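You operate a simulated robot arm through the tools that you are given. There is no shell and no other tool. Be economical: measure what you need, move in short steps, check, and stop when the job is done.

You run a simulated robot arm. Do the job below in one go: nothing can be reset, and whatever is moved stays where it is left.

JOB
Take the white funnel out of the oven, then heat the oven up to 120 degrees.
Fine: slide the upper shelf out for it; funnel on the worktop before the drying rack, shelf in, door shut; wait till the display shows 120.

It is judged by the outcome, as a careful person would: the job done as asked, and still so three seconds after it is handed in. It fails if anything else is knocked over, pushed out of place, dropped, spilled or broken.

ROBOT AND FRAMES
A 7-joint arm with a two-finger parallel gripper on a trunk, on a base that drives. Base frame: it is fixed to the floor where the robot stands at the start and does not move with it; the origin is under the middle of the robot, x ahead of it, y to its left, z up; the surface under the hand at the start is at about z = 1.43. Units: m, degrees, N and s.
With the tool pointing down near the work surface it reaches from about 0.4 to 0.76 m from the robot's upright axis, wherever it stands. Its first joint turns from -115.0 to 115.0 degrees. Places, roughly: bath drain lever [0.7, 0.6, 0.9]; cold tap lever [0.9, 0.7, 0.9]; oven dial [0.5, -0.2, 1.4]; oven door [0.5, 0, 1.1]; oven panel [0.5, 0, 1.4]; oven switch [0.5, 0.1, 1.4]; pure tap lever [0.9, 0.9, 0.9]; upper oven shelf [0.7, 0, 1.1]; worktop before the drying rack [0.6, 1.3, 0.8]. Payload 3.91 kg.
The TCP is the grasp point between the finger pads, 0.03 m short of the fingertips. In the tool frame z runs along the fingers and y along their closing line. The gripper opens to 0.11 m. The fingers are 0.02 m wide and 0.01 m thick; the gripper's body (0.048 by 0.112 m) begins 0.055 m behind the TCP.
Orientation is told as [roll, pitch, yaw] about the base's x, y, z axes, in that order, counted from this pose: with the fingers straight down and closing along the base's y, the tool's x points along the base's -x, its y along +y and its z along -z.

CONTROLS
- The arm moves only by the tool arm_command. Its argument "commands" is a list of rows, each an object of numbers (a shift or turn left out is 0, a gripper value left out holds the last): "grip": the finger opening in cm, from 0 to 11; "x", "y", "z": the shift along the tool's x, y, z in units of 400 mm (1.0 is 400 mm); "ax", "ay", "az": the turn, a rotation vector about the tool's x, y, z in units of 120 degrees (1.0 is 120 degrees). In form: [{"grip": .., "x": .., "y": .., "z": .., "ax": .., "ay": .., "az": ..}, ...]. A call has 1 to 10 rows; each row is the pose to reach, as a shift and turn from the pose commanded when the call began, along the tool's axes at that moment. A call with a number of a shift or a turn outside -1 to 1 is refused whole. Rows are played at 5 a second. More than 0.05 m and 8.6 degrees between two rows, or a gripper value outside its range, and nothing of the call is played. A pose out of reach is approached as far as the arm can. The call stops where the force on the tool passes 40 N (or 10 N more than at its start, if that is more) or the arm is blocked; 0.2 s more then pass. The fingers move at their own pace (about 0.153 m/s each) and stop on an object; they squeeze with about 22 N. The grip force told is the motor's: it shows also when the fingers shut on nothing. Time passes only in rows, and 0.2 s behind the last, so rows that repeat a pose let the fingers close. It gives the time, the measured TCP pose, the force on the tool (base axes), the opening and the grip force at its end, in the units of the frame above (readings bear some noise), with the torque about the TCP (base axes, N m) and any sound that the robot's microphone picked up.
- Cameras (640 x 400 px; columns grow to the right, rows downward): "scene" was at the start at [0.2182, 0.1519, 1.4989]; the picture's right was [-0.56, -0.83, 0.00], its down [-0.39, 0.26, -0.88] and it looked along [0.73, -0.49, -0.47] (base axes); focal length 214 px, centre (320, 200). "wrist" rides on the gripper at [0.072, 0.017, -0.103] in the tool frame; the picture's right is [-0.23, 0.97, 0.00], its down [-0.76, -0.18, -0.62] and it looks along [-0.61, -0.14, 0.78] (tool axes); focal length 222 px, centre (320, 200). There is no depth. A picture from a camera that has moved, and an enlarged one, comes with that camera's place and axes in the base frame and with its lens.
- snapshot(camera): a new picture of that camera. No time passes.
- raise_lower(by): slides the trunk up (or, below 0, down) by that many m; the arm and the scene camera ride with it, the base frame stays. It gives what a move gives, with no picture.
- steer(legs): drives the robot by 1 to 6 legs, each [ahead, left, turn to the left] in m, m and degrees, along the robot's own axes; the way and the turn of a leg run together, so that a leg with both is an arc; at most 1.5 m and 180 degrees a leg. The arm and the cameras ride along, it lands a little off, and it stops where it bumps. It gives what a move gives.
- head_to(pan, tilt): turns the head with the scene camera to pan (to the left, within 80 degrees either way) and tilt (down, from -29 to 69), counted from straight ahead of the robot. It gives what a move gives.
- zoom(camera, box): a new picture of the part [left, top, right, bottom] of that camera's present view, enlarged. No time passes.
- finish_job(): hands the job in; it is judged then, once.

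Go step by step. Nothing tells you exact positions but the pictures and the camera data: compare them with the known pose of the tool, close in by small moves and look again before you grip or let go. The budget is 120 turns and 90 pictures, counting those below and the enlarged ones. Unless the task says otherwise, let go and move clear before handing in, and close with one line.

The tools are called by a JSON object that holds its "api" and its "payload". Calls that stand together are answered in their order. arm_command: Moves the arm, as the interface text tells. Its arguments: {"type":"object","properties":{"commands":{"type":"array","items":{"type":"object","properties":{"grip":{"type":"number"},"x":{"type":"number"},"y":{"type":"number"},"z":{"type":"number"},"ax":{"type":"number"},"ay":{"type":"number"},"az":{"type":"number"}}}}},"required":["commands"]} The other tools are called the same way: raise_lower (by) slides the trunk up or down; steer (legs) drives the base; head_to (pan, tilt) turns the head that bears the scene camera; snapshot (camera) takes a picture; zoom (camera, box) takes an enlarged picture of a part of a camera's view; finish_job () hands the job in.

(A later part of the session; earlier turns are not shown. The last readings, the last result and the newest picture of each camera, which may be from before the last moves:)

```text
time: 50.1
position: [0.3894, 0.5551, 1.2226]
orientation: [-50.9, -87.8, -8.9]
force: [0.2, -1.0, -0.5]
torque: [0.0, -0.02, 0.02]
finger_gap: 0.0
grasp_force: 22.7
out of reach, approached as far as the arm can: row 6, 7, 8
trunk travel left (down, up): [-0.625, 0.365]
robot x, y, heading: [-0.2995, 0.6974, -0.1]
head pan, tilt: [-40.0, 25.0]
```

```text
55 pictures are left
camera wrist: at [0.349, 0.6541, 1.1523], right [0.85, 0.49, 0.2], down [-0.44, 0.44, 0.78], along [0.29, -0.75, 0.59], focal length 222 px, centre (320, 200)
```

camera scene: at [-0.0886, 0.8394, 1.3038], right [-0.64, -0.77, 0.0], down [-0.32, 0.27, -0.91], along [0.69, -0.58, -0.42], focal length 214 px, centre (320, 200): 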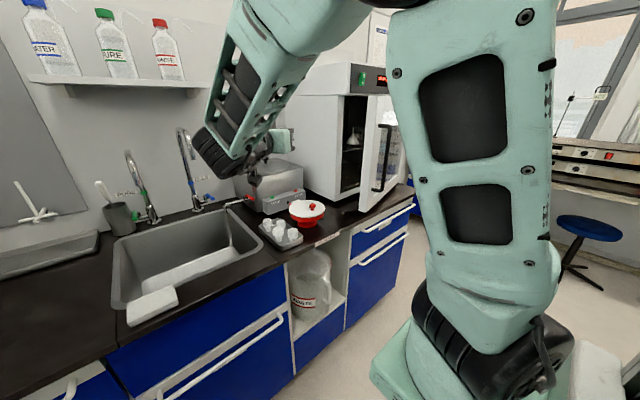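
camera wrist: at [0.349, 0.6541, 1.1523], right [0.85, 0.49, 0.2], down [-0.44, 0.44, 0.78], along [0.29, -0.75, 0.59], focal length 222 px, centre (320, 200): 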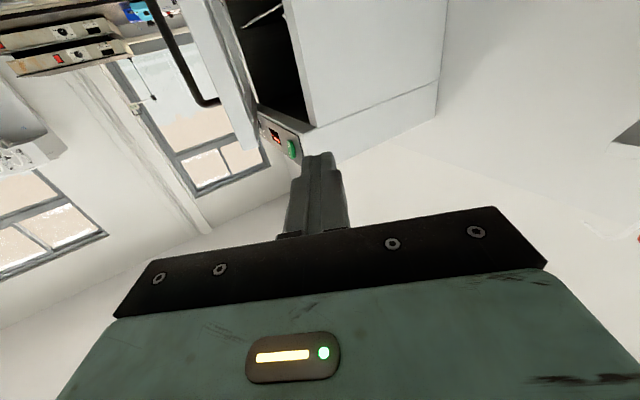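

The fingers point to the right. I'll drive closer to bring them up to the gap at the door's free edge.

{"api": "steer", "payload": {"legs": [[0.08, -0.25, 0]]}}

{"api": "snapshot", "payload": {"camera": "wrist"}}

{"api": "snapshot", "payload": {"camera": "scene"}}

```text
time: 52.0
position: [0.4705, 0.3003, 1.2246]
orientation: [-50.7, -87.8, -8.8]
force: [0.0, 0.1, 0.1]
torque: [-0.03, -0.01, 0.0]
finger_gap: 0.0
grasp_force: 21.8
trunk travel left (down, up): [-0.625, 0.365]
robot x, y, heading: [-0.2221, 0.4402, -0.2]
head pan, tilt: [-40.0, 25.0]
```

```text
54 pictures are left
camera wrist: at [0.4297, 0.3994, 1.1525], right [0.85, 0.49, 0.2], down [-0.44, 0.44, 0.78], along [0.3, -0.75, 0.59], focal length 222 px, centre (320, 200)
```

wrist: 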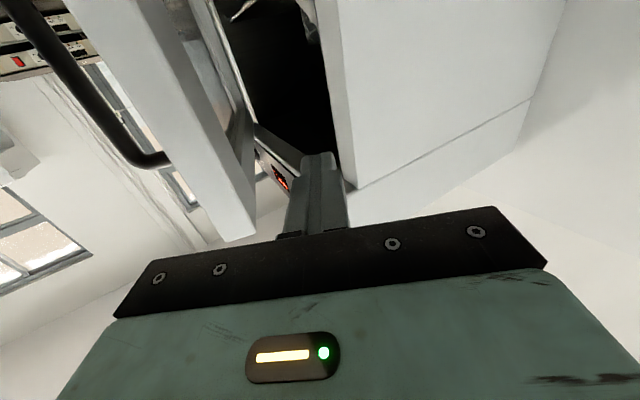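

```text
53 pictures are left
camera scene: at [-0.0086, 0.5838, 1.3038], right [-0.64, -0.77, 0.0], down [-0.32, 0.27, -0.91], along [0.7, -0.58, -0.42], focal length 214 px, centre (320, 200)
```

scene: 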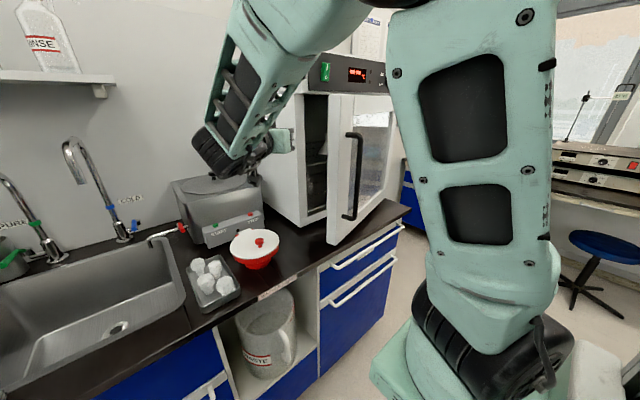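

{"api": "steer", "payload": {"legs": [[-0.01, -0.1, 0]]}}

{"api": "snapshot", "payload": {"camera": "wrist"}}

```text
time: 53.2
position: [0.4602, 0.1996, 1.2242]
orientation: [-50.7, -87.8, -8.9]
force: [-0.7, 0.1, 0.5]
torque: [0.01, -0.01, -0.02]
finger_gap: 0.0
grasp_force: 21.7
trunk travel left (down, up): [-0.625, 0.365]
robot x, y, heading: [-0.234, 0.3419, 0.3]
head pan, tilt: [-40.0, 25.0]
```

```text
52 pictures are left
camera wrist: at [0.4197, 0.2985, 1.1525], right [0.85, 0.49, 0.2], down [-0.44, 0.44, 0.78], along [0.3, -0.75, 0.59], focal length 222 px, centre (320, 200)
```

wrist: 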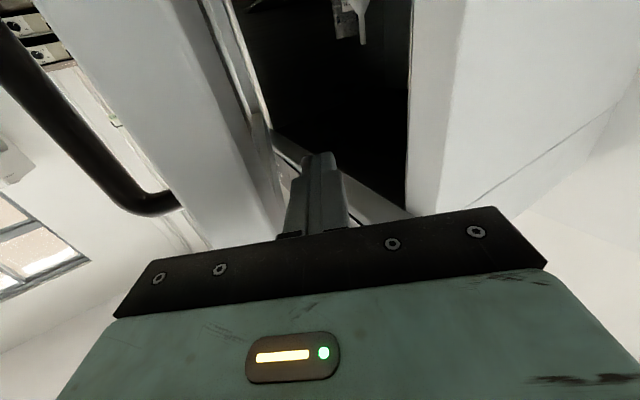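

The finger is inside the gap. Now I'll push the door by backing the base.

{"api": "steer", "payload": {"legs": [[-0.06, -0.025, 0]]}}

{"api": "arm_command", "payload": {"commands": [{"y": -0.05}, {"y": -0.1}, {"y": -0.15}, {"y": -0.2}]}}

{"api": "snapshot", "payload": {"camera": "wrist"}}

{"api": "snapshot", "payload": {"camera": "scene"}}

```text
time: 54.1
position: [0.4, 0.1758, 1.2227]
orientation: [-50.5, -87.8, -8.9]
force: [0.6, 0.3, 0.9]
torque: [0.01, -0.02, -0.02]
finger_gap: 0.0
grasp_force: 22.2
trunk travel left (down, up): [-0.625, 0.365]
robot x, y, heading: [-0.29, 0.314, -0.1]
head pan, tilt: [-40.0, 25.0]
```

```text
time: 55.1
position: [0.3322, 0.1352, 1.2273]
orientation: [-50.7, -87.8, -8.7]
force: [-0.2, -0.8, 0.5]
torque: [0.0, 0.01, -0.03]
finger_gap: 0.0
grasp_force: 21.9
trunk travel left (down, up): [-0.625, 0.365]
robot x, y, heading: [-0.2857, 0.3159, -0.1]
head pan, tilt: [-40.0, 25.0]
```

```text
51 pictures are left
camera wrist: at [0.2904, 0.2332, 1.1552], right [0.85, 0.49, 0.2], down [-0.44, 0.44, 0.78], along [0.3, -0.75, 0.59], focal length 222 px, centre (320, 200)
```

wrist: 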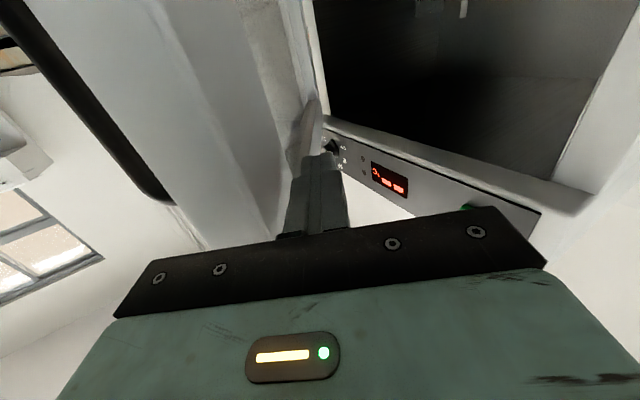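

```text
50 pictures are left
camera scene: at [-0.0789, 0.4587, 1.3037], right [-0.64, -0.77, 0.0], down [-0.32, 0.27, -0.91], along [0.7, -0.58, -0.42], focal length 214 px, centre (320, 200)
```

scene: 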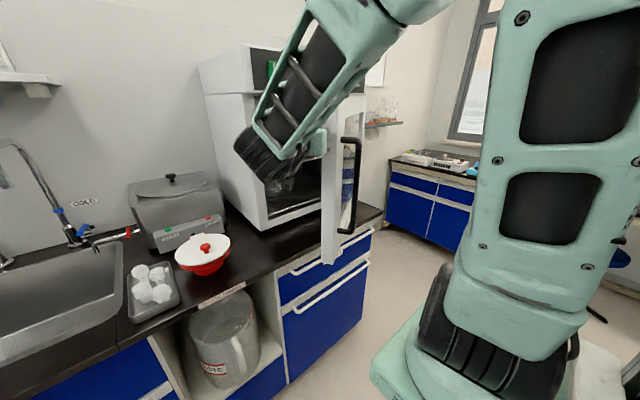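

It's working, and the door is around 30°. I'll keep pushing along the arc.

{"api": "arm_command", "payload": {"commands": [{"y": -0.06, "z": 0.06}, {"y": -0.12, "z": 0.12}, {"y": -0.18, "z": 0.18}, {"y": -0.235, "z": 0.255}]}}

{"api": "snapshot", "payload": {"camera": "scene"}}

```text
time: 55.7
position: [0.3184, 0.0964, 1.2271]
orientation: [-56.9, -87.8, -1.3]
force: [-13.4, 22.2, 1.9]
torque: [-0.49, -0.24, -0.49]
finger_gap: 0.0
grasp_force: 22.0
trunk travel left (down, up): [-0.625, 0.365]
robot x, y, heading: [-0.2938, 0.3171, 0.3]
head pan, tilt: [-40.0, 25.0]
stopped in row 2: the force on the tool passed its limit at 66 N (the readings are from after the stop); the commanded pose is now the measured one
```

```text
49 pictures are left
camera scene: at [-0.0803, 0.4606, 1.3038], right [-0.64, -0.77, 0.0], down [-0.32, 0.27, -0.91], along [0.7, -0.58, -0.42], focal length 214 px, centre (320, 200)
```

scene: 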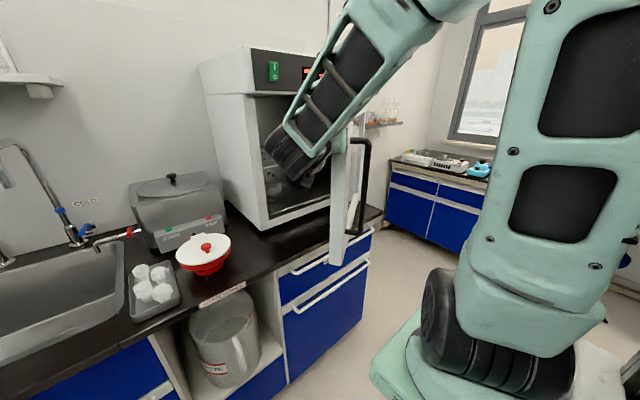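

The gripper's body met the door edge. I'll step off it, reach deeper behind the door, then push again.

{"api": "arm_command", "payload": {"commands": [{"z": -0.04}, {"z": -0.06, "y": 0.07}, {"z": -0.04, "y": 0.15}, {"z": 0.04, "y": 0.18}, {"z": 0.12, "y": 0.18}, {"z": 0.2, "y": 0.18}]}}

{"api": "snapshot", "payload": {"camera": "wrist"}}

```text
time: 57.1
position: [0.4221, 0.066, 1.2214]
orientation: [-53.0, -87.6, -5.5]
force: [0.0, 1.3, 0.3]
torque: [0.02, 0.04, -0.01]
finger_gap: 0.0
grasp_force: 22.2
trunk travel left (down, up): [-0.625, 0.365]
robot x, y, heading: [-0.2894, 0.3162, 0.3]
head pan, tilt: [-40.0, 25.0]
```

```text
48 pictures are left
camera wrist: at [0.3794, 0.1638, 1.15], right [0.84, 0.51, 0.19], down [-0.45, 0.44, 0.78], along [0.31, -0.74, 0.59], focal length 222 px, centre (320, 200)
```

wrist: 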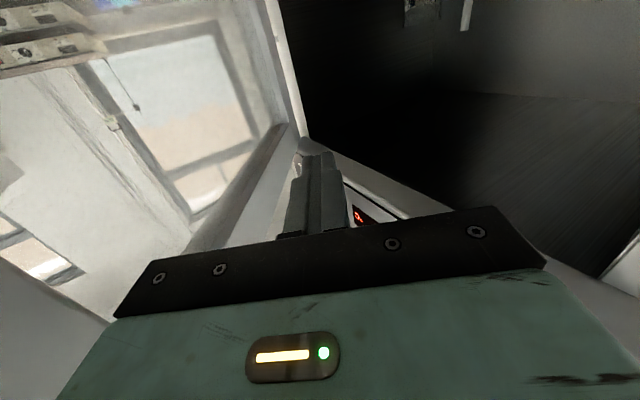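

{"api": "arm_command", "payload": {"commands": [{"y": -0.08}, {"y": -0.16}, {"y": -0.24}, {"y": -0.32}]}}

{"api": "snapshot", "payload": {"camera": "wrist"}}

{"api": "snapshot", "payload": {"camera": "scene"}}

```text
time: 58.1
position: [0.3137, -0.0024, 1.2234]
orientation: [-52.6, -87.6, -6.1]
force: [1.0, 0.3, -0.2]
torque: [-0.01, -0.01, -0.01]
finger_gap: 0.0001
grasp_force: 21.6
trunk travel left (down, up): [-0.625, 0.365]
robot x, y, heading: [-0.2937, 0.3161, 0.2]
head pan, tilt: [-40.0, 25.0]
```

```text
47 pictures are left
camera wrist: at [0.271, 0.0956, 1.1526], right [0.84, 0.51, 0.19], down [-0.44, 0.44, 0.78], along [0.31, -0.74, 0.59], focal length 222 px, centre (320, 200)
```

wrist: 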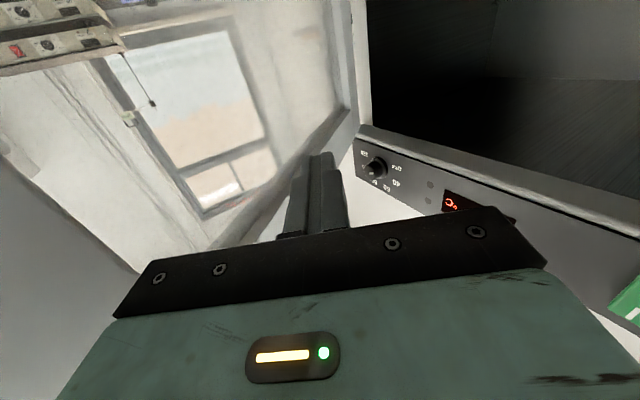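

```text
46 pictures are left
camera scene: at [-0.079, 0.4589, 1.3037], right [-0.64, -0.77, 0.0], down [-0.32, 0.27, -0.91], along [0.7, -0.58, -0.42], focal length 214 px, centre (320, 200)
```

scene: 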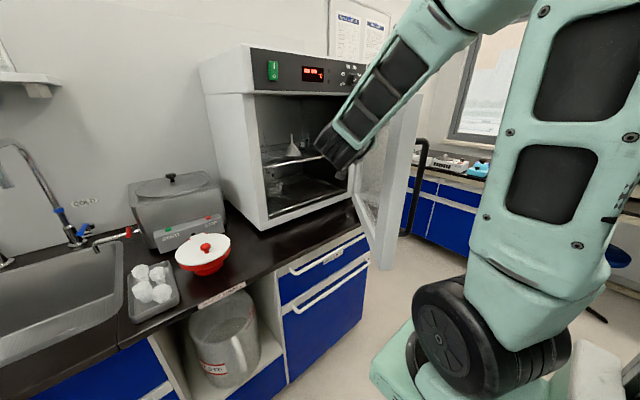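

Door is at about 55° and moves lightly. Continuing.

{"api": "arm_command", "payload": {"commands": [{"y": -0.07, "z": 0.05}, {"y": -0.14, "z": 0.1}, {"y": -0.21, "z": 0.15}, {"y": -0.28, "z": 0.2}]}}

{"api": "snapshot", "payload": {"camera": "scene"}}

```text
time: 59.1
position: [0.2585, -0.1314, 1.2251]
orientation: [-52.8, -87.7, -5.7]
force: [-0.7, 1.4, -0.3]
torque: [0.01, 0.0, -0.04]
finger_gap: 0.0
grasp_force: 22.7
trunk travel left (down, up): [-0.625, 0.365]
robot x, y, heading: [-0.2937, 0.3167, 0.2]
head pan, tilt: [-40.0, 25.0]
```

```text
45 pictures are left
camera scene: at [-0.0793, 0.4591, 1.3037], right [-0.64, -0.77, 0.0], down [-0.32, 0.27, -0.91], along [0.7, -0.58, -0.42], focal length 214 px, centre (320, 200)
```

scene: 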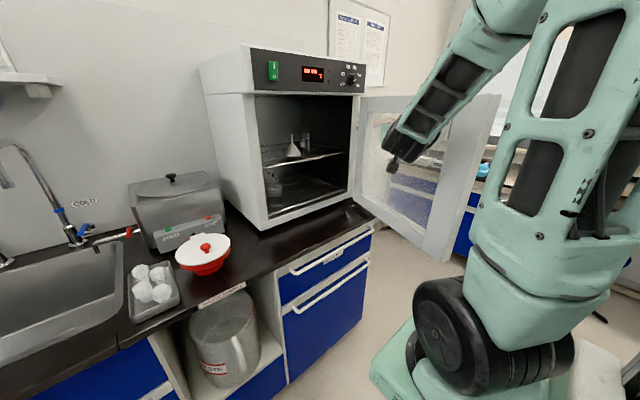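

Nearly 90°. A bit more, so it clears the shelf well.

{"api": "arm_command", "payload": {"commands": [{"y": -0.05, "z": 0.09}, {"y": -0.1, "z": 0.18}, {"y": -0.15, "z": 0.27}, {"y": -0.19, "z": 0.34}]}}

{"api": "snapshot", "payload": {"camera": "scene"}}

{"api": "zoom", "payload": {"camera": "scene", "box": [240, 90, 380, 220]}}

```text
time: 60.1
position: [0.2643, -0.2852, 1.2254]
orientation: [-52.8, -87.7, -5.8]
force: [-0.5, -0.4, 0.4]
torque: [0.04, -0.02, -0.03]
finger_gap: 0.0
grasp_force: 22.0
trunk travel left (down, up): [-0.625, 0.365]
robot x, y, heading: [-0.2926, 0.3165, 0.1]
head pan, tilt: [-40.0, 25.0]
```

```text
44 pictures are left
camera scene: at [-0.0794, 0.4591, 1.3037], right [-0.64, -0.77, 0.0], down [-0.32, 0.27, -0.91], along [0.7, -0.58, -0.42], focal length 214 px, centre (320, 200)
```

scene: 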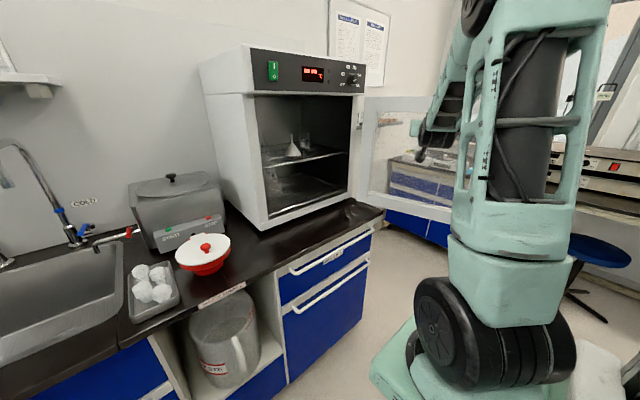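

```text
3.08 times, centred on (310, 155) of scene
camera zoom: at [-0.0794, 0.4591, 1.3037], right [-0.64, -0.77, 0.0], down [-0.32, 0.27, -0.91], along [0.7, -0.58, -0.42], focal length 660 px, centre (351, 338)
```

zoom: 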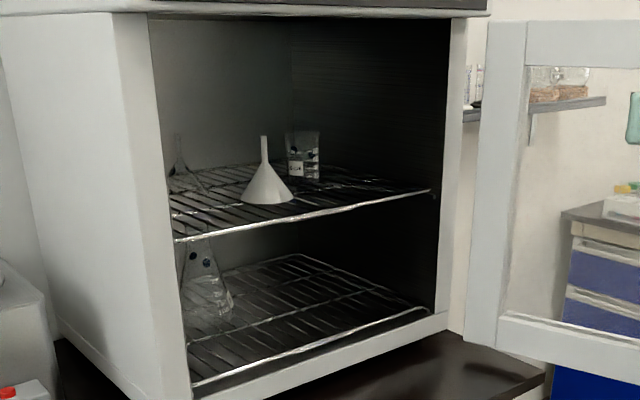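

The door now stands at about 110°. The upper shelf's front wire is at about x 0.55, z 1.107, and the funnel stands at about (0.62, 0.01) with a flask and a beaker behind it. I'll swing the tool back to face the oven.

{"api": "arm_command", "payload": {"commands": [{"y": 0.074, "z": -0.04, "ax": -0.0625}, {"y": 0.148, "z": -0.08, "ax": -0.125}, {"y": 0.222, "z": -0.12, "ax": -0.1875}, {"y": 0.297, "z": -0.16, "ax": -0.25}, {"y": 0.371, "z": -0.2, "ax": -0.3125}, {"y": 0.446, "z": -0.245, "ax": -0.375}, {"y": 0.52, "z": -0.285, "ax": -0.4375}, {"y": 0.595, "z": -0.325, "ax": -0.49}]}}

{"api": "arm_command", "payload": {"commands": [{"az": 0.07, "x": 0.03}, {"az": 0.14, "x": 0.06}, {"az": 0.21, "x": 0.09}, {"az": 0.28, "x": 0.12}, {"az": 0.35, "x": 0.15}, {"az": 0.42, "x": 0.18}, {"az": 0.49, "x": 0.21}, {"az": 0.56, "x": 0.24}, {"az": 0.63, "x": 0.27}, {"az": 0.7, "x": 0.29}]}}

{"api": "snapshot", "payload": {"camera": "wrist"}}

{"api": "snapshot", "payload": {"camera": "scene"}}

```text
time: 61.9
position: [0.3995, -0.0532, 1.2207]
orientation: [6.9, -87.5, -6.7]
force: [0.1, 0.8, 0.2]
torque: [0.01, 0.01, 0.02]
finger_gap: 0.0
grasp_force: 21.5
trunk travel left (down, up): [-0.625, 0.365]
robot x, y, heading: [-0.2915, 0.3165, -0.1]
head pan, tilt: [-40.0, 25.0]
```

```text
time: 64.1
position: [0.3969, -0.052, 1.1047]
orientation: [87.8, -5.5, -89.6]
force: [0.2, -0.3, -0.4]
torque: [0.01, 0.01, -0.02]
finger_gap: 0.0
grasp_force: 21.7
trunk travel left (down, up): [-0.625, 0.365]
robot x, y, heading: [-0.2906, 0.3178, -0.0]
head pan, tilt: [-40.0, 25.0]
```

```text
42 pictures are left
camera wrist: at [0.2924, 0.0224, 1.1183], right [0.04, -0.13, 0.99], down [-0.62, -0.78, -0.08], along [0.78, -0.62, -0.11], focal length 222 px, centre (320, 200)
```

wrist: 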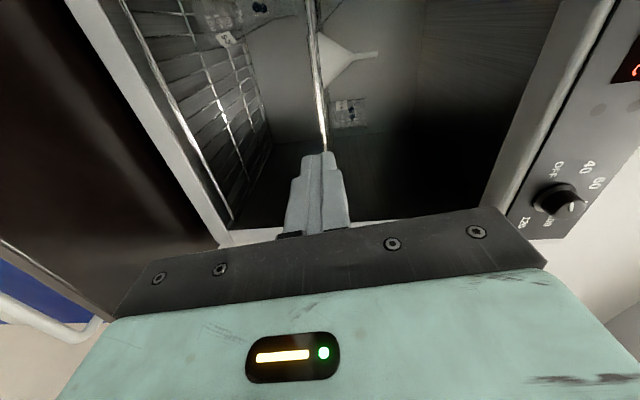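

```text
41 pictures are left
camera scene: at [-0.0793, 0.4589, 1.3038], right [-0.64, -0.77, 0.0], down [-0.32, 0.27, -0.91], along [0.7, -0.58, -0.42], focal length 214 px, centre (320, 200)
```

scene: 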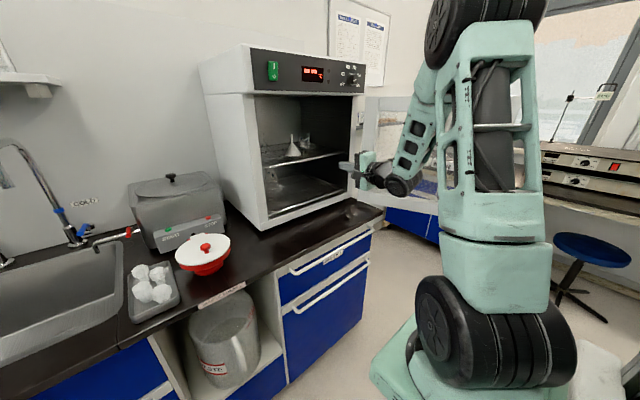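

The front wire is level with the fingers. I'm opening to 3 cm and going in.

{"api": "arm_command", "payload": {"commands": [{"grip": 3.5}, {"z": 0.1}, {"z": 0.2}, {"z": 0.3}]}}

{"api": "zoom", "payload": {"camera": "wrist", "box": [220, 40, 440, 250]}}

{"api": "zoom", "payload": {"camera": "scene", "box": [250, 110, 400, 220]}}

```text
time: 65.1
position: [0.5161, -0.0514, 1.102]
orientation: [87.6, -5.7, -89.6]
force: [-0.4, 0.2, -0.4]
torque: [-0.05, 0.03, 0.03]
finger_gap: 0.0351
grasp_force: 0.1
trunk travel left (down, up): [-0.625, 0.365]
robot x, y, heading: [-0.2936, 0.3166, 0.1]
head pan, tilt: [-40.0, 25.0]
```

```text
1.90 times, centred on (330, 145) of wrist
camera zoom: at [0.4114, 0.0218, 1.1155], right [0.04, -0.13, 0.99], down [-0.62, -0.78, -0.08], along [0.78, -0.62, -0.11], focal length 423 px, centre (301, 305)
```

zoom: 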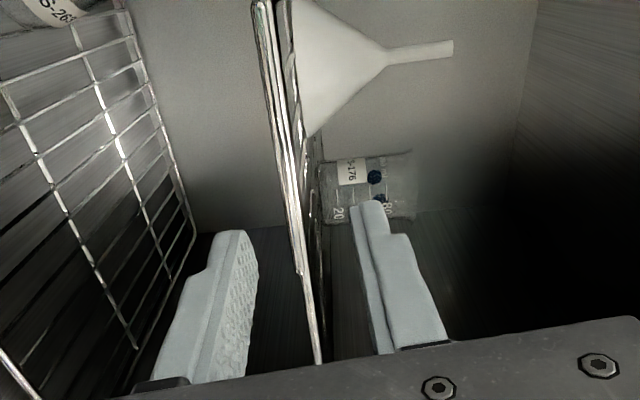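

```text
3.64 times, centred on (325, 165) of scene
camera zoom: at [-0.0796, 0.4588, 1.3038], right [-0.64, -0.77, 0.0], down [-0.32, 0.27, -0.91], along [0.7, -0.58, -0.42], focal length 780 px, centre (302, 327)
```

zoom: 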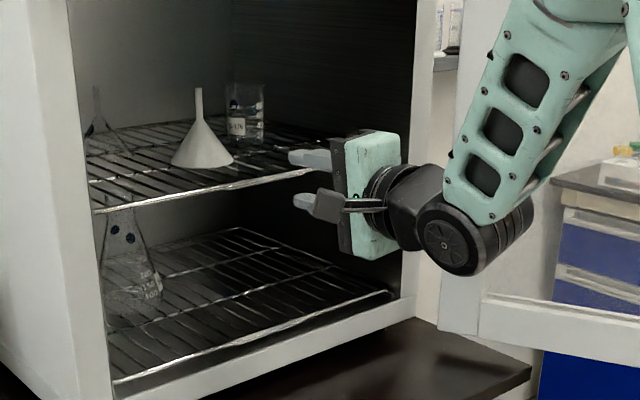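

{"api": "arm_command", "payload": {"commands": [{"z": 0.055}, {"z": 0.11}, {"z": 0.11, "grip": 2}, {"z": 0.11, "grip": 1}, {"z": 0.11, "grip": 0}, {"z": 0.11, "grip": 0}]}}

{"api": "zoom", "payload": {"camera": "wrist", "box": [220, 40, 440, 250]}}

{"api": "zoom", "payload": {"camera": "scene", "box": [250, 110, 400, 220]}}

```text
time: 66.5
position: [0.5592, -0.0495, 1.0974]
orientation: [87.6, -5.6, -89.5]
force: [0.3, 1.2, -6.7]
torque: [0.95, -0.59, -0.18]
finger_gap: 0.0077
grasp_force: 45.2
trunk travel left (down, up): [-0.625, 0.365]
robot x, y, heading: [-0.2929, 0.3116, 0.3]
head pan, tilt: [-40.0, 25.0]
```

```text
1.90 times, centred on (330, 145) of wrist
camera zoom: at [0.4562, 0.0226, 1.1114], right [0.04, -0.13, 0.99], down [-0.62, -0.78, -0.08], along [0.78, -0.61, -0.11], focal length 423 px, centre (301, 305)
```

zoom: 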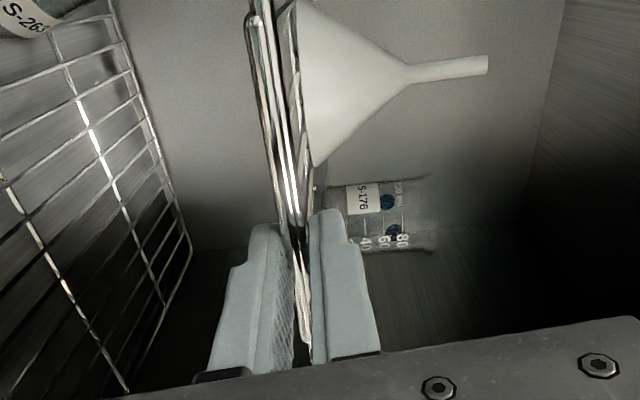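

```text
3.64 times, centred on (325, 165) of scene
camera zoom: at [-0.079, 0.4586, 1.3036], right [-0.64, -0.77, 0.0], down [-0.32, 0.27, -0.91], along [0.7, -0.58, -0.42], focal length 780 px, centre (302, 327)
```

zoom: 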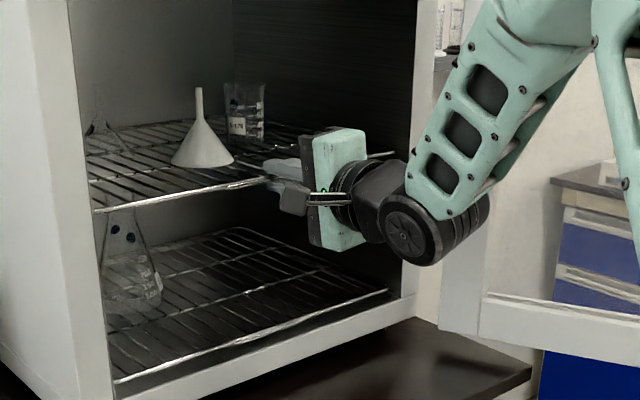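

The wire is held. I'm pulling the shelf out gently.

{"api": "arm_command", "payload": {"commands": [{"z": -0.015}, {"z": -0.03}, {"z": -0.05, "y": -0.001}, {"z": -0.075, "y": -0.002}, {"z": -0.1, "y": -0.003}, {"z": -0.125, "y": -0.004}, {"z": -0.15, "y": -0.005}, {"z": -0.175, "y": -0.006}, {"z": -0.2, "y": -0.006}]}}

{"api": "zoom", "payload": {"camera": "scene", "box": [230, 90, 410, 230]}}

```text
time: 68.5
position: [0.4787, -0.0516, 1.0981]
orientation: [87.4, -5.7, -89.5]
force: [0.6, 0.5, -22.6]
torque: [0.92, -0.29, -0.32]
finger_gap: 0.0082
grasp_force: 45.1
trunk travel left (down, up): [-0.625, 0.365]
robot x, y, heading: [-0.2915, 0.3109, 0.1]
head pan, tilt: [-40.0, 25.0]
```

```text
2.86 times, centred on (320, 160) of scene
camera zoom: at [-0.0784, 0.4584, 1.3035], right [-0.64, -0.77, 0.0], down [-0.33, 0.27, -0.91], along [0.7, -0.58, -0.42], focal length 613 px, centre (320, 314)
```

zoom: 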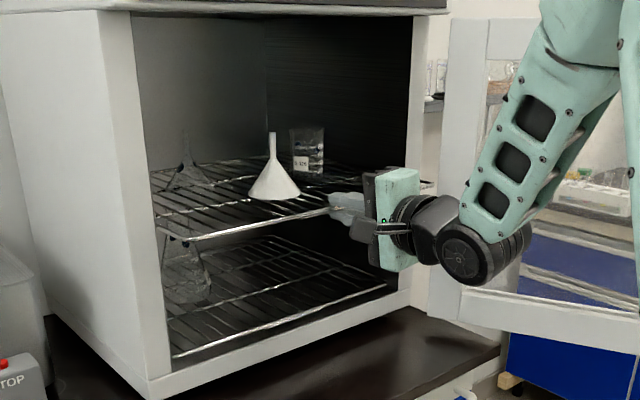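

The shelf slides well with all items standing. I'm easing the tool down a little and pulling on.

{"api": "arm_command", "payload": {"commands": [{"z": -0.02, "y": -0.008}, {"z": -0.045, "y": -0.01}, {"z": -0.07, "y": -0.011}, {"z": -0.095, "y": -0.012}, {"z": -0.12, "y": -0.013}, {"z": -0.145, "y": -0.014}, {"z": -0.17, "y": -0.015}, {"z": -0.195, "y": -0.016}]}}

{"api": "zoom", "payload": {"camera": "scene", "box": [230, 90, 410, 230]}}

```text
time: 70.3
position: [0.4017, -0.051, 1.098]
orientation: [87.7, -5.7, -89.5]
force: [1.6, 3.5, -3.0]
torque: [0.97, -0.66, -0.47]
finger_gap: 0.008
grasp_force: 45.2
trunk travel left (down, up): [-0.625, 0.365]
robot x, y, heading: [-0.2896, 0.3158, 0.0]
head pan, tilt: [-40.0, 25.0]
```

```text
2.86 times, centred on (320, 160) of scene
camera zoom: at [-0.0791, 0.4589, 1.3038], right [-0.64, -0.77, 0.0], down [-0.32, 0.27, -0.91], along [0.7, -0.58, -0.42], focal length 613 px, centre (320, 314)
```

zoom: 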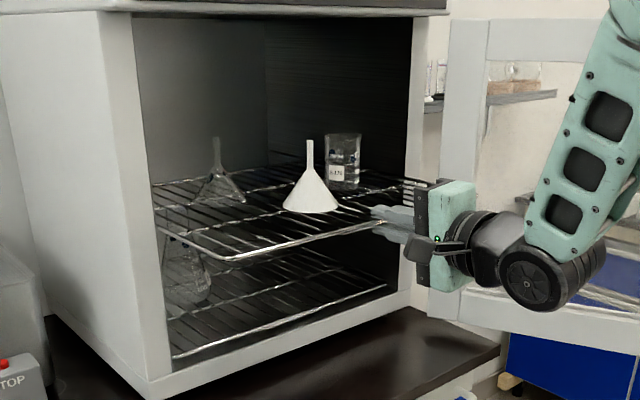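

The shelf is out about 16 cm, with the funnel at about x 0.49. I'm letting go of the wire and backing off.

{"api": "arm_command", "payload": {"commands": [{"grip": 3}, {"grip": 3}, {"grip": 3, "z": -0.05}, {"grip": 3, "z": -0.1}, {"grip": 3, "z": -0.13}]}}

{"api": "snapshot", "payload": {"camera": "wrist"}}

{"api": "zoom", "payload": {"camera": "scene", "box": [230, 90, 410, 230]}}

```text
time: 71.5
position: [0.3494, -0.0533, 1.0981]
orientation: [87.6, -5.7, -89.6]
force: [0.6, 0.0, 0.0]
torque: [0.03, -0.01, -0.02]
finger_gap: 0.03
grasp_force: 0.1
trunk travel left (down, up): [-0.625, 0.365]
robot x, y, heading: [-0.2868, 0.3156, 0.2]
head pan, tilt: [-40.0, 25.0]
```

```text
34 pictures are left
camera wrist: at [0.2457, 0.0217, 1.1121], right [0.04, -0.13, 0.99], down [-0.62, -0.78, -0.08], along [0.78, -0.61, -0.11], focal length 222 px, centre (320, 200)
```

wrist: 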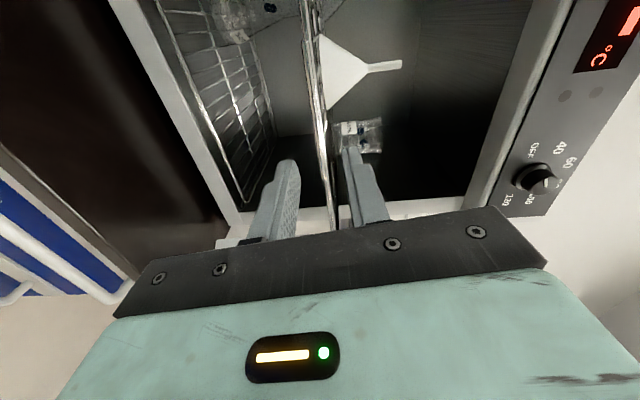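

```text
2.86 times, centred on (320, 160) of scene
camera zoom: at [-0.0792, 0.4588, 1.3037], right [-0.64, -0.77, 0.0], down [-0.32, 0.27, -0.91], along [0.7, -0.58, -0.42], focal length 613 px, centre (320, 314)
```

zoom: 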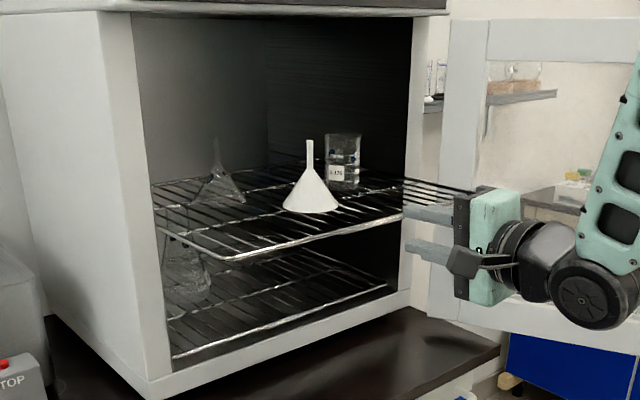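

The stem is at about (0.516, -0.02), between z 1.155 and 1.187. I'll raise the tool and roll it so the fingers close sideways with the camera on top, clear of the shelf.

{"api": "arm_command", "payload": {"commands": [{"y": 0.09, "x": 0.03}, {"y": 0.18, "x": 0.08}, {"y": 0.18, "x": 0.08, "az": 0.066}, {"y": 0.18, "x": 0.08, "az": 0.132}, {"y": 0.18, "x": 0.08, "az": 0.198}, {"y": 0.18, "x": 0.08, "az": 0.264}, {"y": 0.18, "x": 0.08, "az": 0.33}, {"y": 0.18, "x": 0.08, "az": 0.4, "grip": 4}]}}

{"api": "arm_command", "payload": {"commands": [{"az": 0.066}, {"az": 0.132}, {"az": 0.198}, {"az": 0.264}, {"az": 0.33}, {"az": 0.396, "grip": 4}]}}

{"api": "snapshot", "payload": {"camera": "wrist"}}

```text
time: 73.3
position: [0.3525, -0.0133, 1.1678]
orientation: [86.9, 42.3, -91.9]
force: [0.5, -0.2, 1.1]
torque: [0.0, 0.0, 0.02]
finger_gap: 0.0402
grasp_force: 0.1
trunk travel left (down, up): [-0.625, 0.365]
robot x, y, heading: [-0.2908, 0.314, 0.0]
head pan, tilt: [-40.0, 25.0]
```

```text
time: 74.7
position: [0.3636, -0.0105, 1.157]
orientation: [3.5, 87.7, -176.3]
force: [0.8, 0.2, -0.3]
torque: [-0.03, 0.01, -0.03]
finger_gap: 0.0398
grasp_force: 0.2
out of reach, approached as far as the arm can: row 2, 3, 4, 5, 6
trunk travel left (down, up): [-0.625, 0.365]
robot x, y, heading: [-0.2919, 0.3166, 0.3]
head pan, tilt: [-40.0, 25.0]
```

```text
32 pictures are left
camera wrist: at [0.263, -0.0283, 1.2345], right [-0.01, -0.97, -0.22], down [-0.65, 0.17, -0.74], along [0.76, 0.14, -0.64], focal length 222 px, centre (320, 200)
```

wrist: 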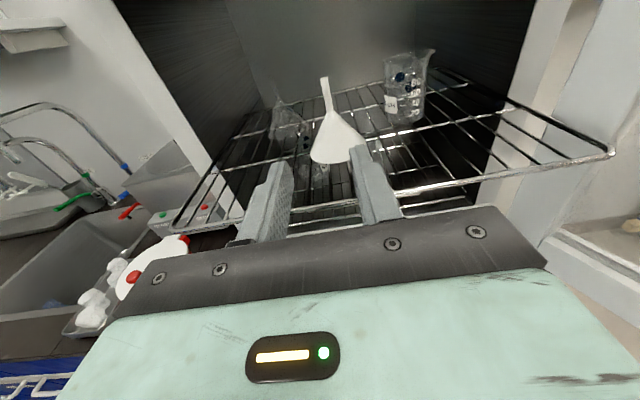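

Great view: the stem lies straight ahead of the fingers. I'm advancing with the fingers at the stem's height.

{"api": "arm_command", "payload": {"commands": [{"x": 0.02, "y": 0.01}, {"x": 0.04, "y": 0.02, "z": 0.06}, {"x": 0.045, "y": 0.024, "z": 0.12}, {"x": 0.048, "y": 0.024, "z": 0.18}, {"x": 0.048, "y": 0.024, "z": 0.24}, {"x": 0.048, "y": 0.024, "z": 0.29}]}}

{"api": "snapshot", "payload": {"camera": "wrist"}}

{"api": "zoom", "payload": {"camera": "scene", "box": [230, 90, 410, 230]}}

```text
time: 76.1
position: [0.4793, -0.0212, 1.1744]
orientation: [5.8, 87.6, -173.9]
force: [0.1, -0.2, 0.4]
torque: [0.04, 0.03, 0.02]
finger_gap: 0.0402
grasp_force: 0.1
out of reach, approached as far as the arm can: row 1
trunk travel left (down, up): [-0.625, 0.365]
robot x, y, heading: [-0.2934, 0.315, 0.0]
head pan, tilt: [-40.0, 25.0]
```

```text
31 pictures are left
camera wrist: at [0.379, -0.0378, 1.2506], right [-0.01, -0.97, -0.22], down [-0.65, 0.17, -0.74], along [0.76, 0.14, -0.64], focal length 222 px, centre (320, 200)
```

wrist: 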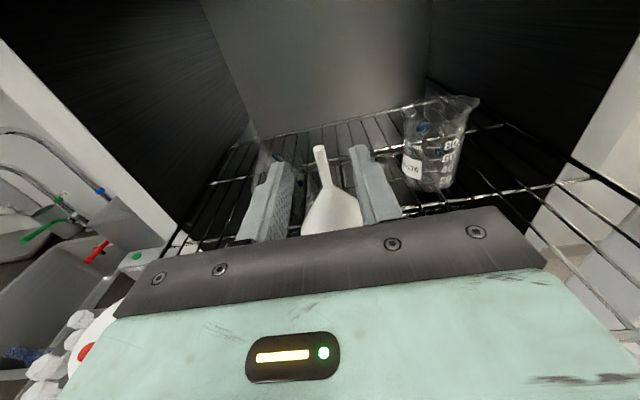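

```text
2.86 times, centred on (320, 160) of scene
camera zoom: at [-0.0795, 0.4588, 1.3038], right [-0.64, -0.77, 0.0], down [-0.32, 0.27, -0.91], along [0.7, -0.58, -0.42], focal length 613 px, centre (320, 314)
```

zoom: 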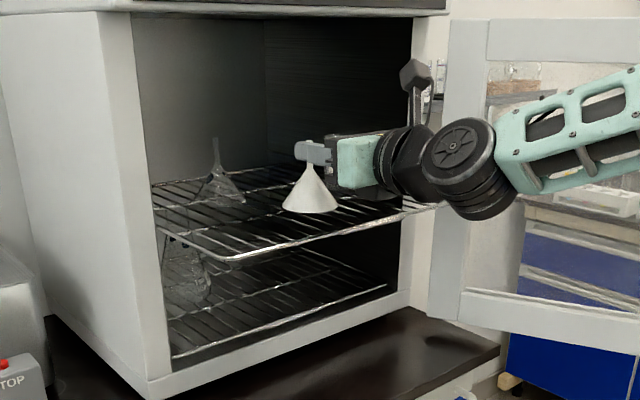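

{"api": "arm_command", "payload": {"commands": [{"z": 0.03, "x": -0.005}, {"z": 0.06, "x": -0.008}, {"z": 0.06, "x": -0.008, "grip": 2.5}, {"z": 0.06, "x": -0.008, "grip": 1.5}, {"z": 0.06, "x": -0.008, "grip": 0.5}, {"z": 0.06, "x": -0.008, "grip": 0}, {"z": 0.06, "x": -0.008, "grip": 0}]}}

{"api": "snapshot", "payload": {"camera": "wrist"}}

```text
time: 77.7
position: [0.5029, -0.0204, 1.1695]
orientation: [5.4, 87.7, -174.4]
force: [-0.6, -0.3, -0.7]
torque: [0.0, 0.01, 0.0]
finger_gap: 0.0059
grasp_force: 22.1
trunk travel left (down, up): [-0.625, 0.365]
robot x, y, heading: [-0.2907, 0.3114, -0.0]
head pan, tilt: [-40.0, 25.0]
```

```text
29 pictures are left
camera wrist: at [0.4024, -0.0377, 1.245], right [-0.01, -0.97, -0.22], down [-0.65, 0.17, -0.74], along [0.76, 0.14, -0.64], focal length 222 px, centre (320, 200)
```

wrist: 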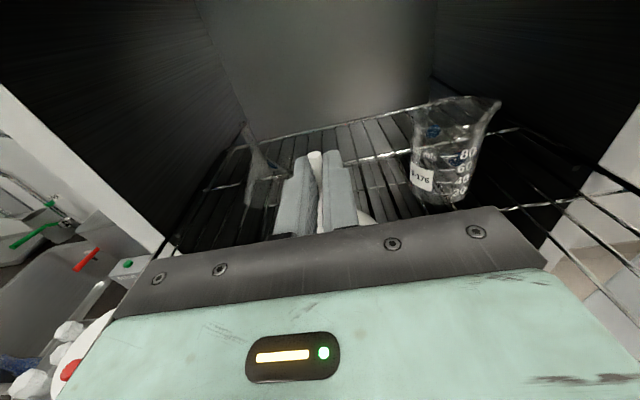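

The funnel's stem is gripped. I'll lift it 4 cm and bring it straight out.

{"api": "arm_command", "payload": {"commands": [{"x": 0.03}, {"x": 0.065}, {"x": 0.1}, {"x": 0.105, "z": -0.06}, {"x": 0.11, "z": -0.12}, {"x": 0.115, "z": -0.18}, {"x": 0.12, "z": -0.24}, {"x": 0.12, "z": -0.29}]}}

{"api": "snapshot", "payload": {"camera": "scene"}}

```text
time: 79.5
position: [0.3911, -0.0201, 1.2243]
orientation: [5.4, 87.6, -174.4]
force: [-0.3, -0.4, 0.5]
torque: [0.02, -0.03, 0.04]
finger_gap: 0.0062
grasp_force: 22.2
trunk travel left (down, up): [-0.625, 0.365]
robot x, y, heading: [-0.2929, 0.3152, 0.5]
head pan, tilt: [-40.0, 25.0]
```

```text
28 pictures are left
camera scene: at [-0.079, 0.4588, 1.3037], right [-0.64, -0.77, 0.0], down [-0.32, 0.27, -0.91], along [0.7, -0.58, -0.42], focal length 214 px, centre (320, 200)
```

scene: 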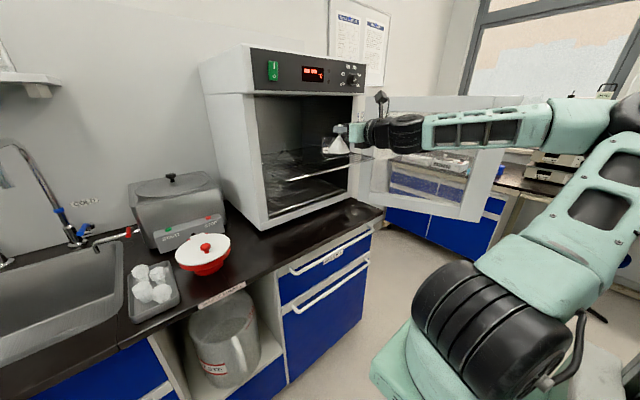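

The funnel is out with everything else standing. I'm driving left along the counter to the drying rack.

{"api": "steer", "payload": {"legs": [[0, 0.98, 0]]}}

{"api": "head_to", "payload": {"pan": -10, "tilt": 35}}

{"api": "snapshot", "payload": {"camera": "scene"}}

```text
time: 84.6
position: [0.3888, 0.9526, 1.2236]
orientation: [5.3, 87.7, -174.5]
force: [-1.1, 0.0, -0.7]
torque: [0.01, -0.03, 0.01]
finger_gap: 0.0064
grasp_force: 22.6
trunk travel left (down, up): [-0.625, 0.365]
robot x, y, heading: [-0.2975, 1.2917, -0.2]
head pan, tilt: [-40.0, 25.0]
```

```text
time: 85.5
position: [0.3887, 0.9537, 1.2253]
orientation: [5.4, 87.7, -174.6]
force: [-0.4, -0.4, 0.0]
torque: [-0.03, 0.0, 0.02]
finger_gap: 0.006
grasp_force: 22.1
trunk travel left (down, up): [-0.625, 0.365]
robot x, y, heading: [-0.2916, 1.2896, 0.1]
head pan, tilt: [-10.0, 35.0]
```

```text
27 pictures are left
camera scene: at [-0.0642, 1.4774, 1.288], right [-0.17, -0.98, 0.0], down [-0.56, 0.1, -0.82], along [0.81, -0.14, -0.57], focal length 214 px, centre (320, 200)
```

scene: 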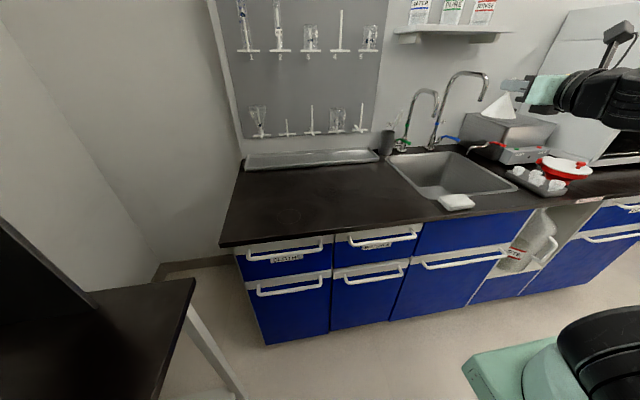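

The free worktop before the tray is clear, and the target is about (0.58, 1.33). I'm moving the arm over it.

{"api": "arm_command", "payload": {"commands": [{"z": 0.053, "y": -0.104}, {"z": 0.106, "y": -0.208}, {"z": 0.158, "y": -0.312}, {"z": 0.211, "y": -0.417}, {"z": 0.264, "y": -0.521}, {"z": 0.317, "y": -0.626, "x": 0.01}, {"z": 0.37, "y": -0.73, "x": 0.02}, {"z": 0.422, "y": -0.835, "x": 0.02}, {"z": 0.475, "y": -0.935, "x": 0.02}]}}

{"api": "raise_lower", "payload": {"by": -0.24}}

{"api": "snapshot", "payload": {"camera": "scene"}}

```text
time: 87.5
position: [0.5791, 1.3287, 1.2228]
orientation: [4.6, 87.6, -175.5]
force: [0.2, -1.0, -0.1]
torque: [0.0, 0.02, 0.04]
finger_gap: 0.006
grasp_force: 22.1
trunk travel left (down, up): [-0.625, 0.365]
robot x, y, heading: [-0.2881, 1.2904, 0.1]
head pan, tilt: [-10.0, 35.0]
```

```text
time: 90.0
position: [0.5795, 1.3292, 0.9813]
orientation: [5.4, 87.7, -174.6]
force: [0.5, -0.1, -1.1]
torque: [0.01, 0.01, 0.02]
finger_gap: 0.0061
grasp_force: 21.8
trunk travel left (down, up): [-0.385, 0.605]
robot x, y, heading: [-0.2945, 1.2879, 0.0]
head pan, tilt: [-10.0, 35.0]
```

```text
26 pictures are left
camera scene: at [-0.0641, 1.4775, 1.048], right [-0.17, -0.98, 0.0], down [-0.56, 0.1, -0.82], along [0.81, -0.14, -0.57], focal length 214 px, centre (320, 200)
```

scene: 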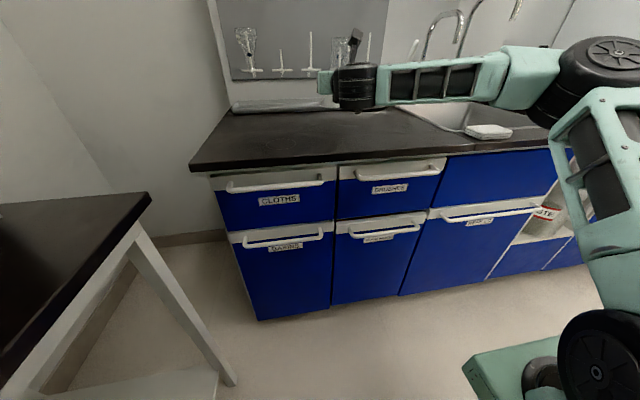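

{"api": "snapshot", "payload": {"camera": "wrist"}}

{"api": "arm_command", "payload": {"commands": [{"x": -0.02}, {"x": -0.04}, {"x": -0.05}, {"x": -0.06}]}}

{"api": "snapshot", "payload": {"camera": "wrist"}}

```text
25 pictures are left
camera wrist: at [0.4783, 1.3133, 1.058], right [-0.01, -0.97, -0.22], down [-0.65, 0.17, -0.74], along [0.76, 0.14, -0.64], focal length 222 px, centre (320, 200)
```

wrist: 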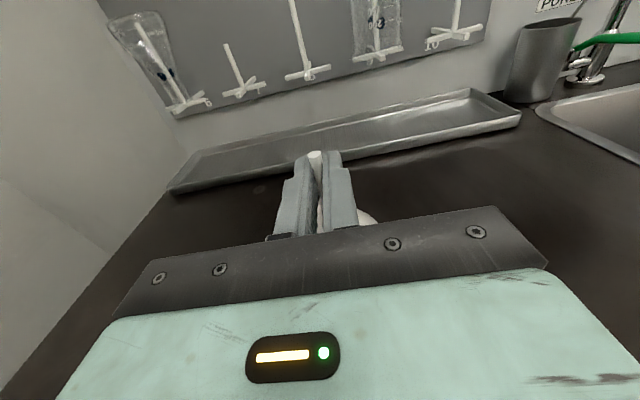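

```text
time: 91.0
position: [0.5782, 1.3296, 0.9579]
orientation: [5.1, 87.6, -174.9]
force: [0.4, 0.8, 0.2]
torque: [-0.01, -0.04, -0.02]
finger_gap: 0.0059
grasp_force: 22.0
trunk travel left (down, up): [-0.385, 0.605]
robot x, y, heading: [-0.293, 1.2901, 0.1]
head pan, tilt: [-10.0, 35.0]
```

```text
24 pictures are left
camera wrist: at [0.4775, 1.3129, 1.0341], right [-0.01, -0.97, -0.22], down [-0.65, 0.17, -0.74], along [0.76, 0.14, -0.64], focal length 222 px, centre (320, 200)
```

wrist: 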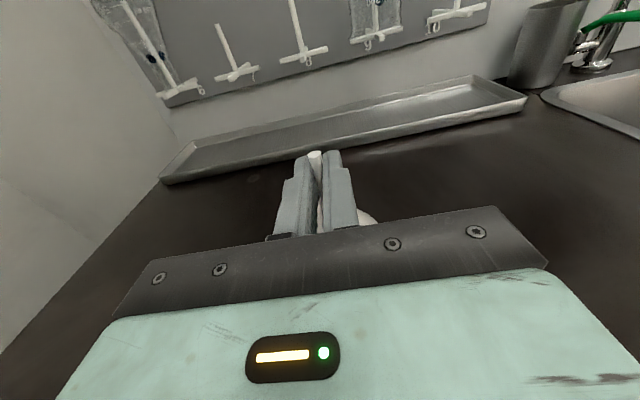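

I'm feeling for the worktop in small steps and watching the force.

{"api": "arm_command", "payload": {"commands": [{"x": -0.0125}, {"x": -0.025}, {"x": -0.0375}]}}

{"api": "arm_command", "payload": {"commands": [{"x": -0.0125}]}}

{"api": "arm_command", "payload": {"commands": [{"x": -0.0125}]}}

```text
time: 91.8
position: [0.5774, 1.3298, 0.942]
orientation: [5.3, 87.8, -174.6]
force: [0.4, 1.6, 0.3]
torque: [0.01, 0.02, 0.04]
finger_gap: 0.006
grasp_force: 22.2
trunk travel left (down, up): [-0.385, 0.605]
robot x, y, heading: [-0.2949, 1.2904, 0.3]
head pan, tilt: [-10.0, 35.0]
```

```text
time: 92.2
position: [0.5769, 1.3311, 0.9373]
orientation: [5.0, 87.6, -174.9]
force: [0.3, 0.5, -0.8]
torque: [0.02, -0.01, -0.02]
finger_gap: 0.006
grasp_force: 22.1
trunk travel left (down, up): [-0.385, 0.605]
robot x, y, heading: [-0.2937, 1.2883, 0.1]
head pan, tilt: [-10.0, 35.0]
```

```text
time: 92.6
position: [0.577, 1.3294, 0.9321]
orientation: [5.5, 87.6, -174.5]
force: [-0.2, 0.1, 0.7]
torque: [0.01, 0.01, -0.01]
finger_gap: 0.0061
grasp_force: 22.3
trunk travel left (down, up): [-0.385, 0.605]
robot x, y, heading: [-0.2923, 1.2868, 0.1]
head pan, tilt: [-10.0, 35.0]
```

{"api": "arm_command", "payload": {"commands": [{"x": -0.0125}]}}

{"api": "arm_command", "payload": {"commands": [{"x": -0.0125}]}}

{"api": "head_to", "payload": {"pan": 0, "tilt": 10}}

{"api": "snapshot", "payload": {"camera": "scene"}}

```text
time: 93.0
position: [0.5754, 1.33, 0.9277]
orientation: [5.7, 87.7, -174.3]
force: [0.7, -0.5, -1.0]
torque: [0.0, 0.02, 0.05]
finger_gap: 0.006
grasp_force: 21.9
trunk travel left (down, up): [-0.385, 0.605]
robot x, y, heading: [-0.2891, 1.2906, -0.1]
head pan, tilt: [-10.0, 35.0]
```

```text
time: 93.4
position: [0.5776, 1.3292, 0.9225]
orientation: [5.7, 87.7, -174.4]
force: [0.2, -0.5, 0.2]
torque: [0.0, 0.02, 0.01]
finger_gap: 0.0057
grasp_force: 22.0
trunk travel left (down, up): [-0.385, 0.605]
robot x, y, heading: [-0.2948, 1.2878, 0.1]
head pan, tilt: [-10.0, 35.0]
```

```text
time: 94.3
position: [0.577, 1.3296, 0.922]
orientation: [5.4, 87.8, -174.5]
force: [-0.2, 0.2, -0.5]
torque: [-0.04, -0.02, -0.01]
finger_gap: 0.0059
grasp_force: 21.9
trunk travel left (down, up): [-0.385, 0.605]
robot x, y, heading: [-0.2929, 1.2909, 0.3]
head pan, tilt: [0.0, 10.0]
```

```text
23 pictures are left
camera scene: at [-0.0579, 1.4928, 1.088], right [0.0, -1.0, 0.0], down [-0.17, 0.0, -0.98], along [0.98, 0.0, -0.17], focal length 214 px, centre (320, 200)
```

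scene: 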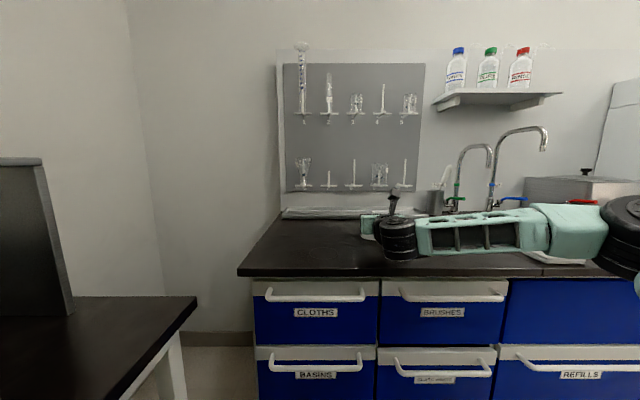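

{"api": "zoom", "payload": {"camera": "scene", "box": [330, 180, 450, 290]}}

{"api": "arm_command", "payload": {"commands": [{"x": -0.01}]}}

{"api": "arm_command", "payload": {"commands": [{"x": -0.01}]}}

```text
3.64 times, centred on (390, 235) of scene
camera zoom: at [-0.0579, 1.4928, 1.088], right [0.0, -1.0, 0.0], down [-0.17, 0.0, -0.98], along [0.98, 0.0, -0.17], focal length 780 px, centre (66, 73)
```

zoom: 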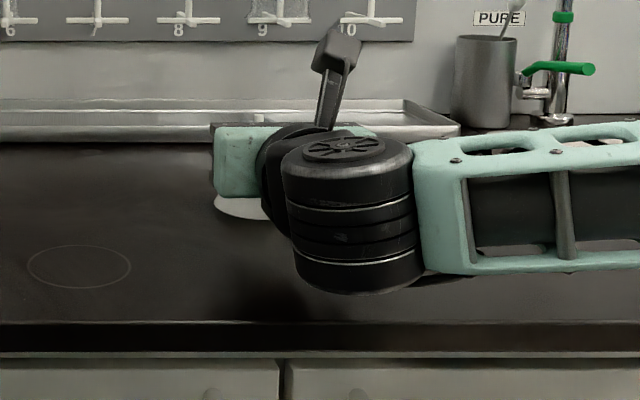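

```text
time: 94.7
position: [0.5762, 1.329, 0.9191]
orientation: [4.9, 87.8, -175.0]
force: [-0.4, 0.4, 0.4]
torque: [0.0, 0.01, -0.01]
finger_gap: 0.0062
grasp_force: 22.6
trunk travel left (down, up): [-0.385, 0.605]
robot x, y, heading: [-0.2961, 1.2887, -0.2]
head pan, tilt: [0.0, 10.0]
```

```text
time: 95.1
position: [0.5758, 1.3284, 0.916]
orientation: [4.7, 87.7, -175.3]
force: [1.5, -0.5, 7.0]
torque: [0.11, -0.01, 0.0]
finger_gap: 0.0058
grasp_force: 21.9
trunk travel left (down, up): [-0.385, 0.605]
robot x, y, heading: [-0.2938, 1.2911, -0.1]
head pan, tilt: [0.0, 10.0]
```

Contact, 7 N upwards, so the funnel stands on the worktop. I'm opening gently and drawing straight back.

{"api": "arm_command", "payload": {"commands": [{"grip": 1}, {"grip": 2}, {"grip": 3}, {"grip": 4}]}}

{"api": "arm_command", "payload": {"commands": [{"z": -0.05, "x": 0.01}, {"z": -0.1, "x": 0.02}, {"z": -0.15, "x": 0.03}, {"z": -0.2, "x": 0.05}, {"z": -0.25, "x": 0.08}, {"z": -0.3, "x": 0.12}]}}

{"api": "snapshot", "payload": {"camera": "wrist"}}

```text
time: 96.1
position: [0.5758, 1.3296, 0.9142]
orientation: [5.3, 87.7, -174.6]
force: [0.1, -0.1, 0.2]
torque: [0.0, 0.0, 0.02]
finger_gap: 0.0399
grasp_force: 0.0
trunk travel left (down, up): [-0.385, 0.605]
robot x, y, heading: [-0.294, 1.291, 0.0]
head pan, tilt: [0.0, 10.0]
```

```text
time: 97.5
position: [0.4581, 1.3294, 0.9682]
orientation: [6.2, 87.6, -173.7]
force: [0.4, 0.0, -0.3]
torque: [0.0, -0.01, 0.01]
finger_gap: 0.04
grasp_force: 0.0
trunk travel left (down, up): [-0.385, 0.605]
robot x, y, heading: [-0.2941, 1.287, -0.0]
head pan, tilt: [0.0, 10.0]
```

```text
21 pictures are left
camera wrist: at [0.3575, 1.3125, 1.0437], right [-0.01, -0.97, -0.22], down [-0.65, 0.17, -0.74], along [0.76, 0.14, -0.64], focal length 222 px, centre (320, 200)
```

wrist: 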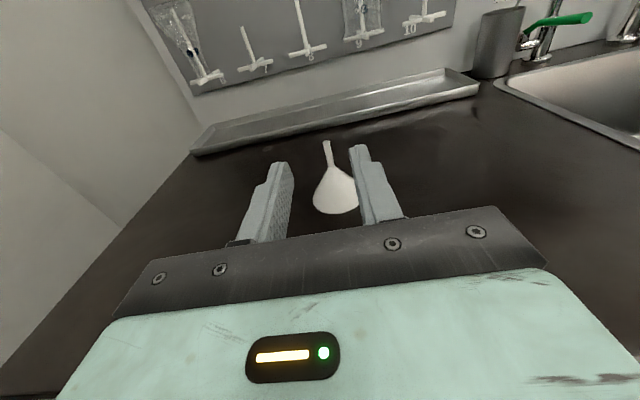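

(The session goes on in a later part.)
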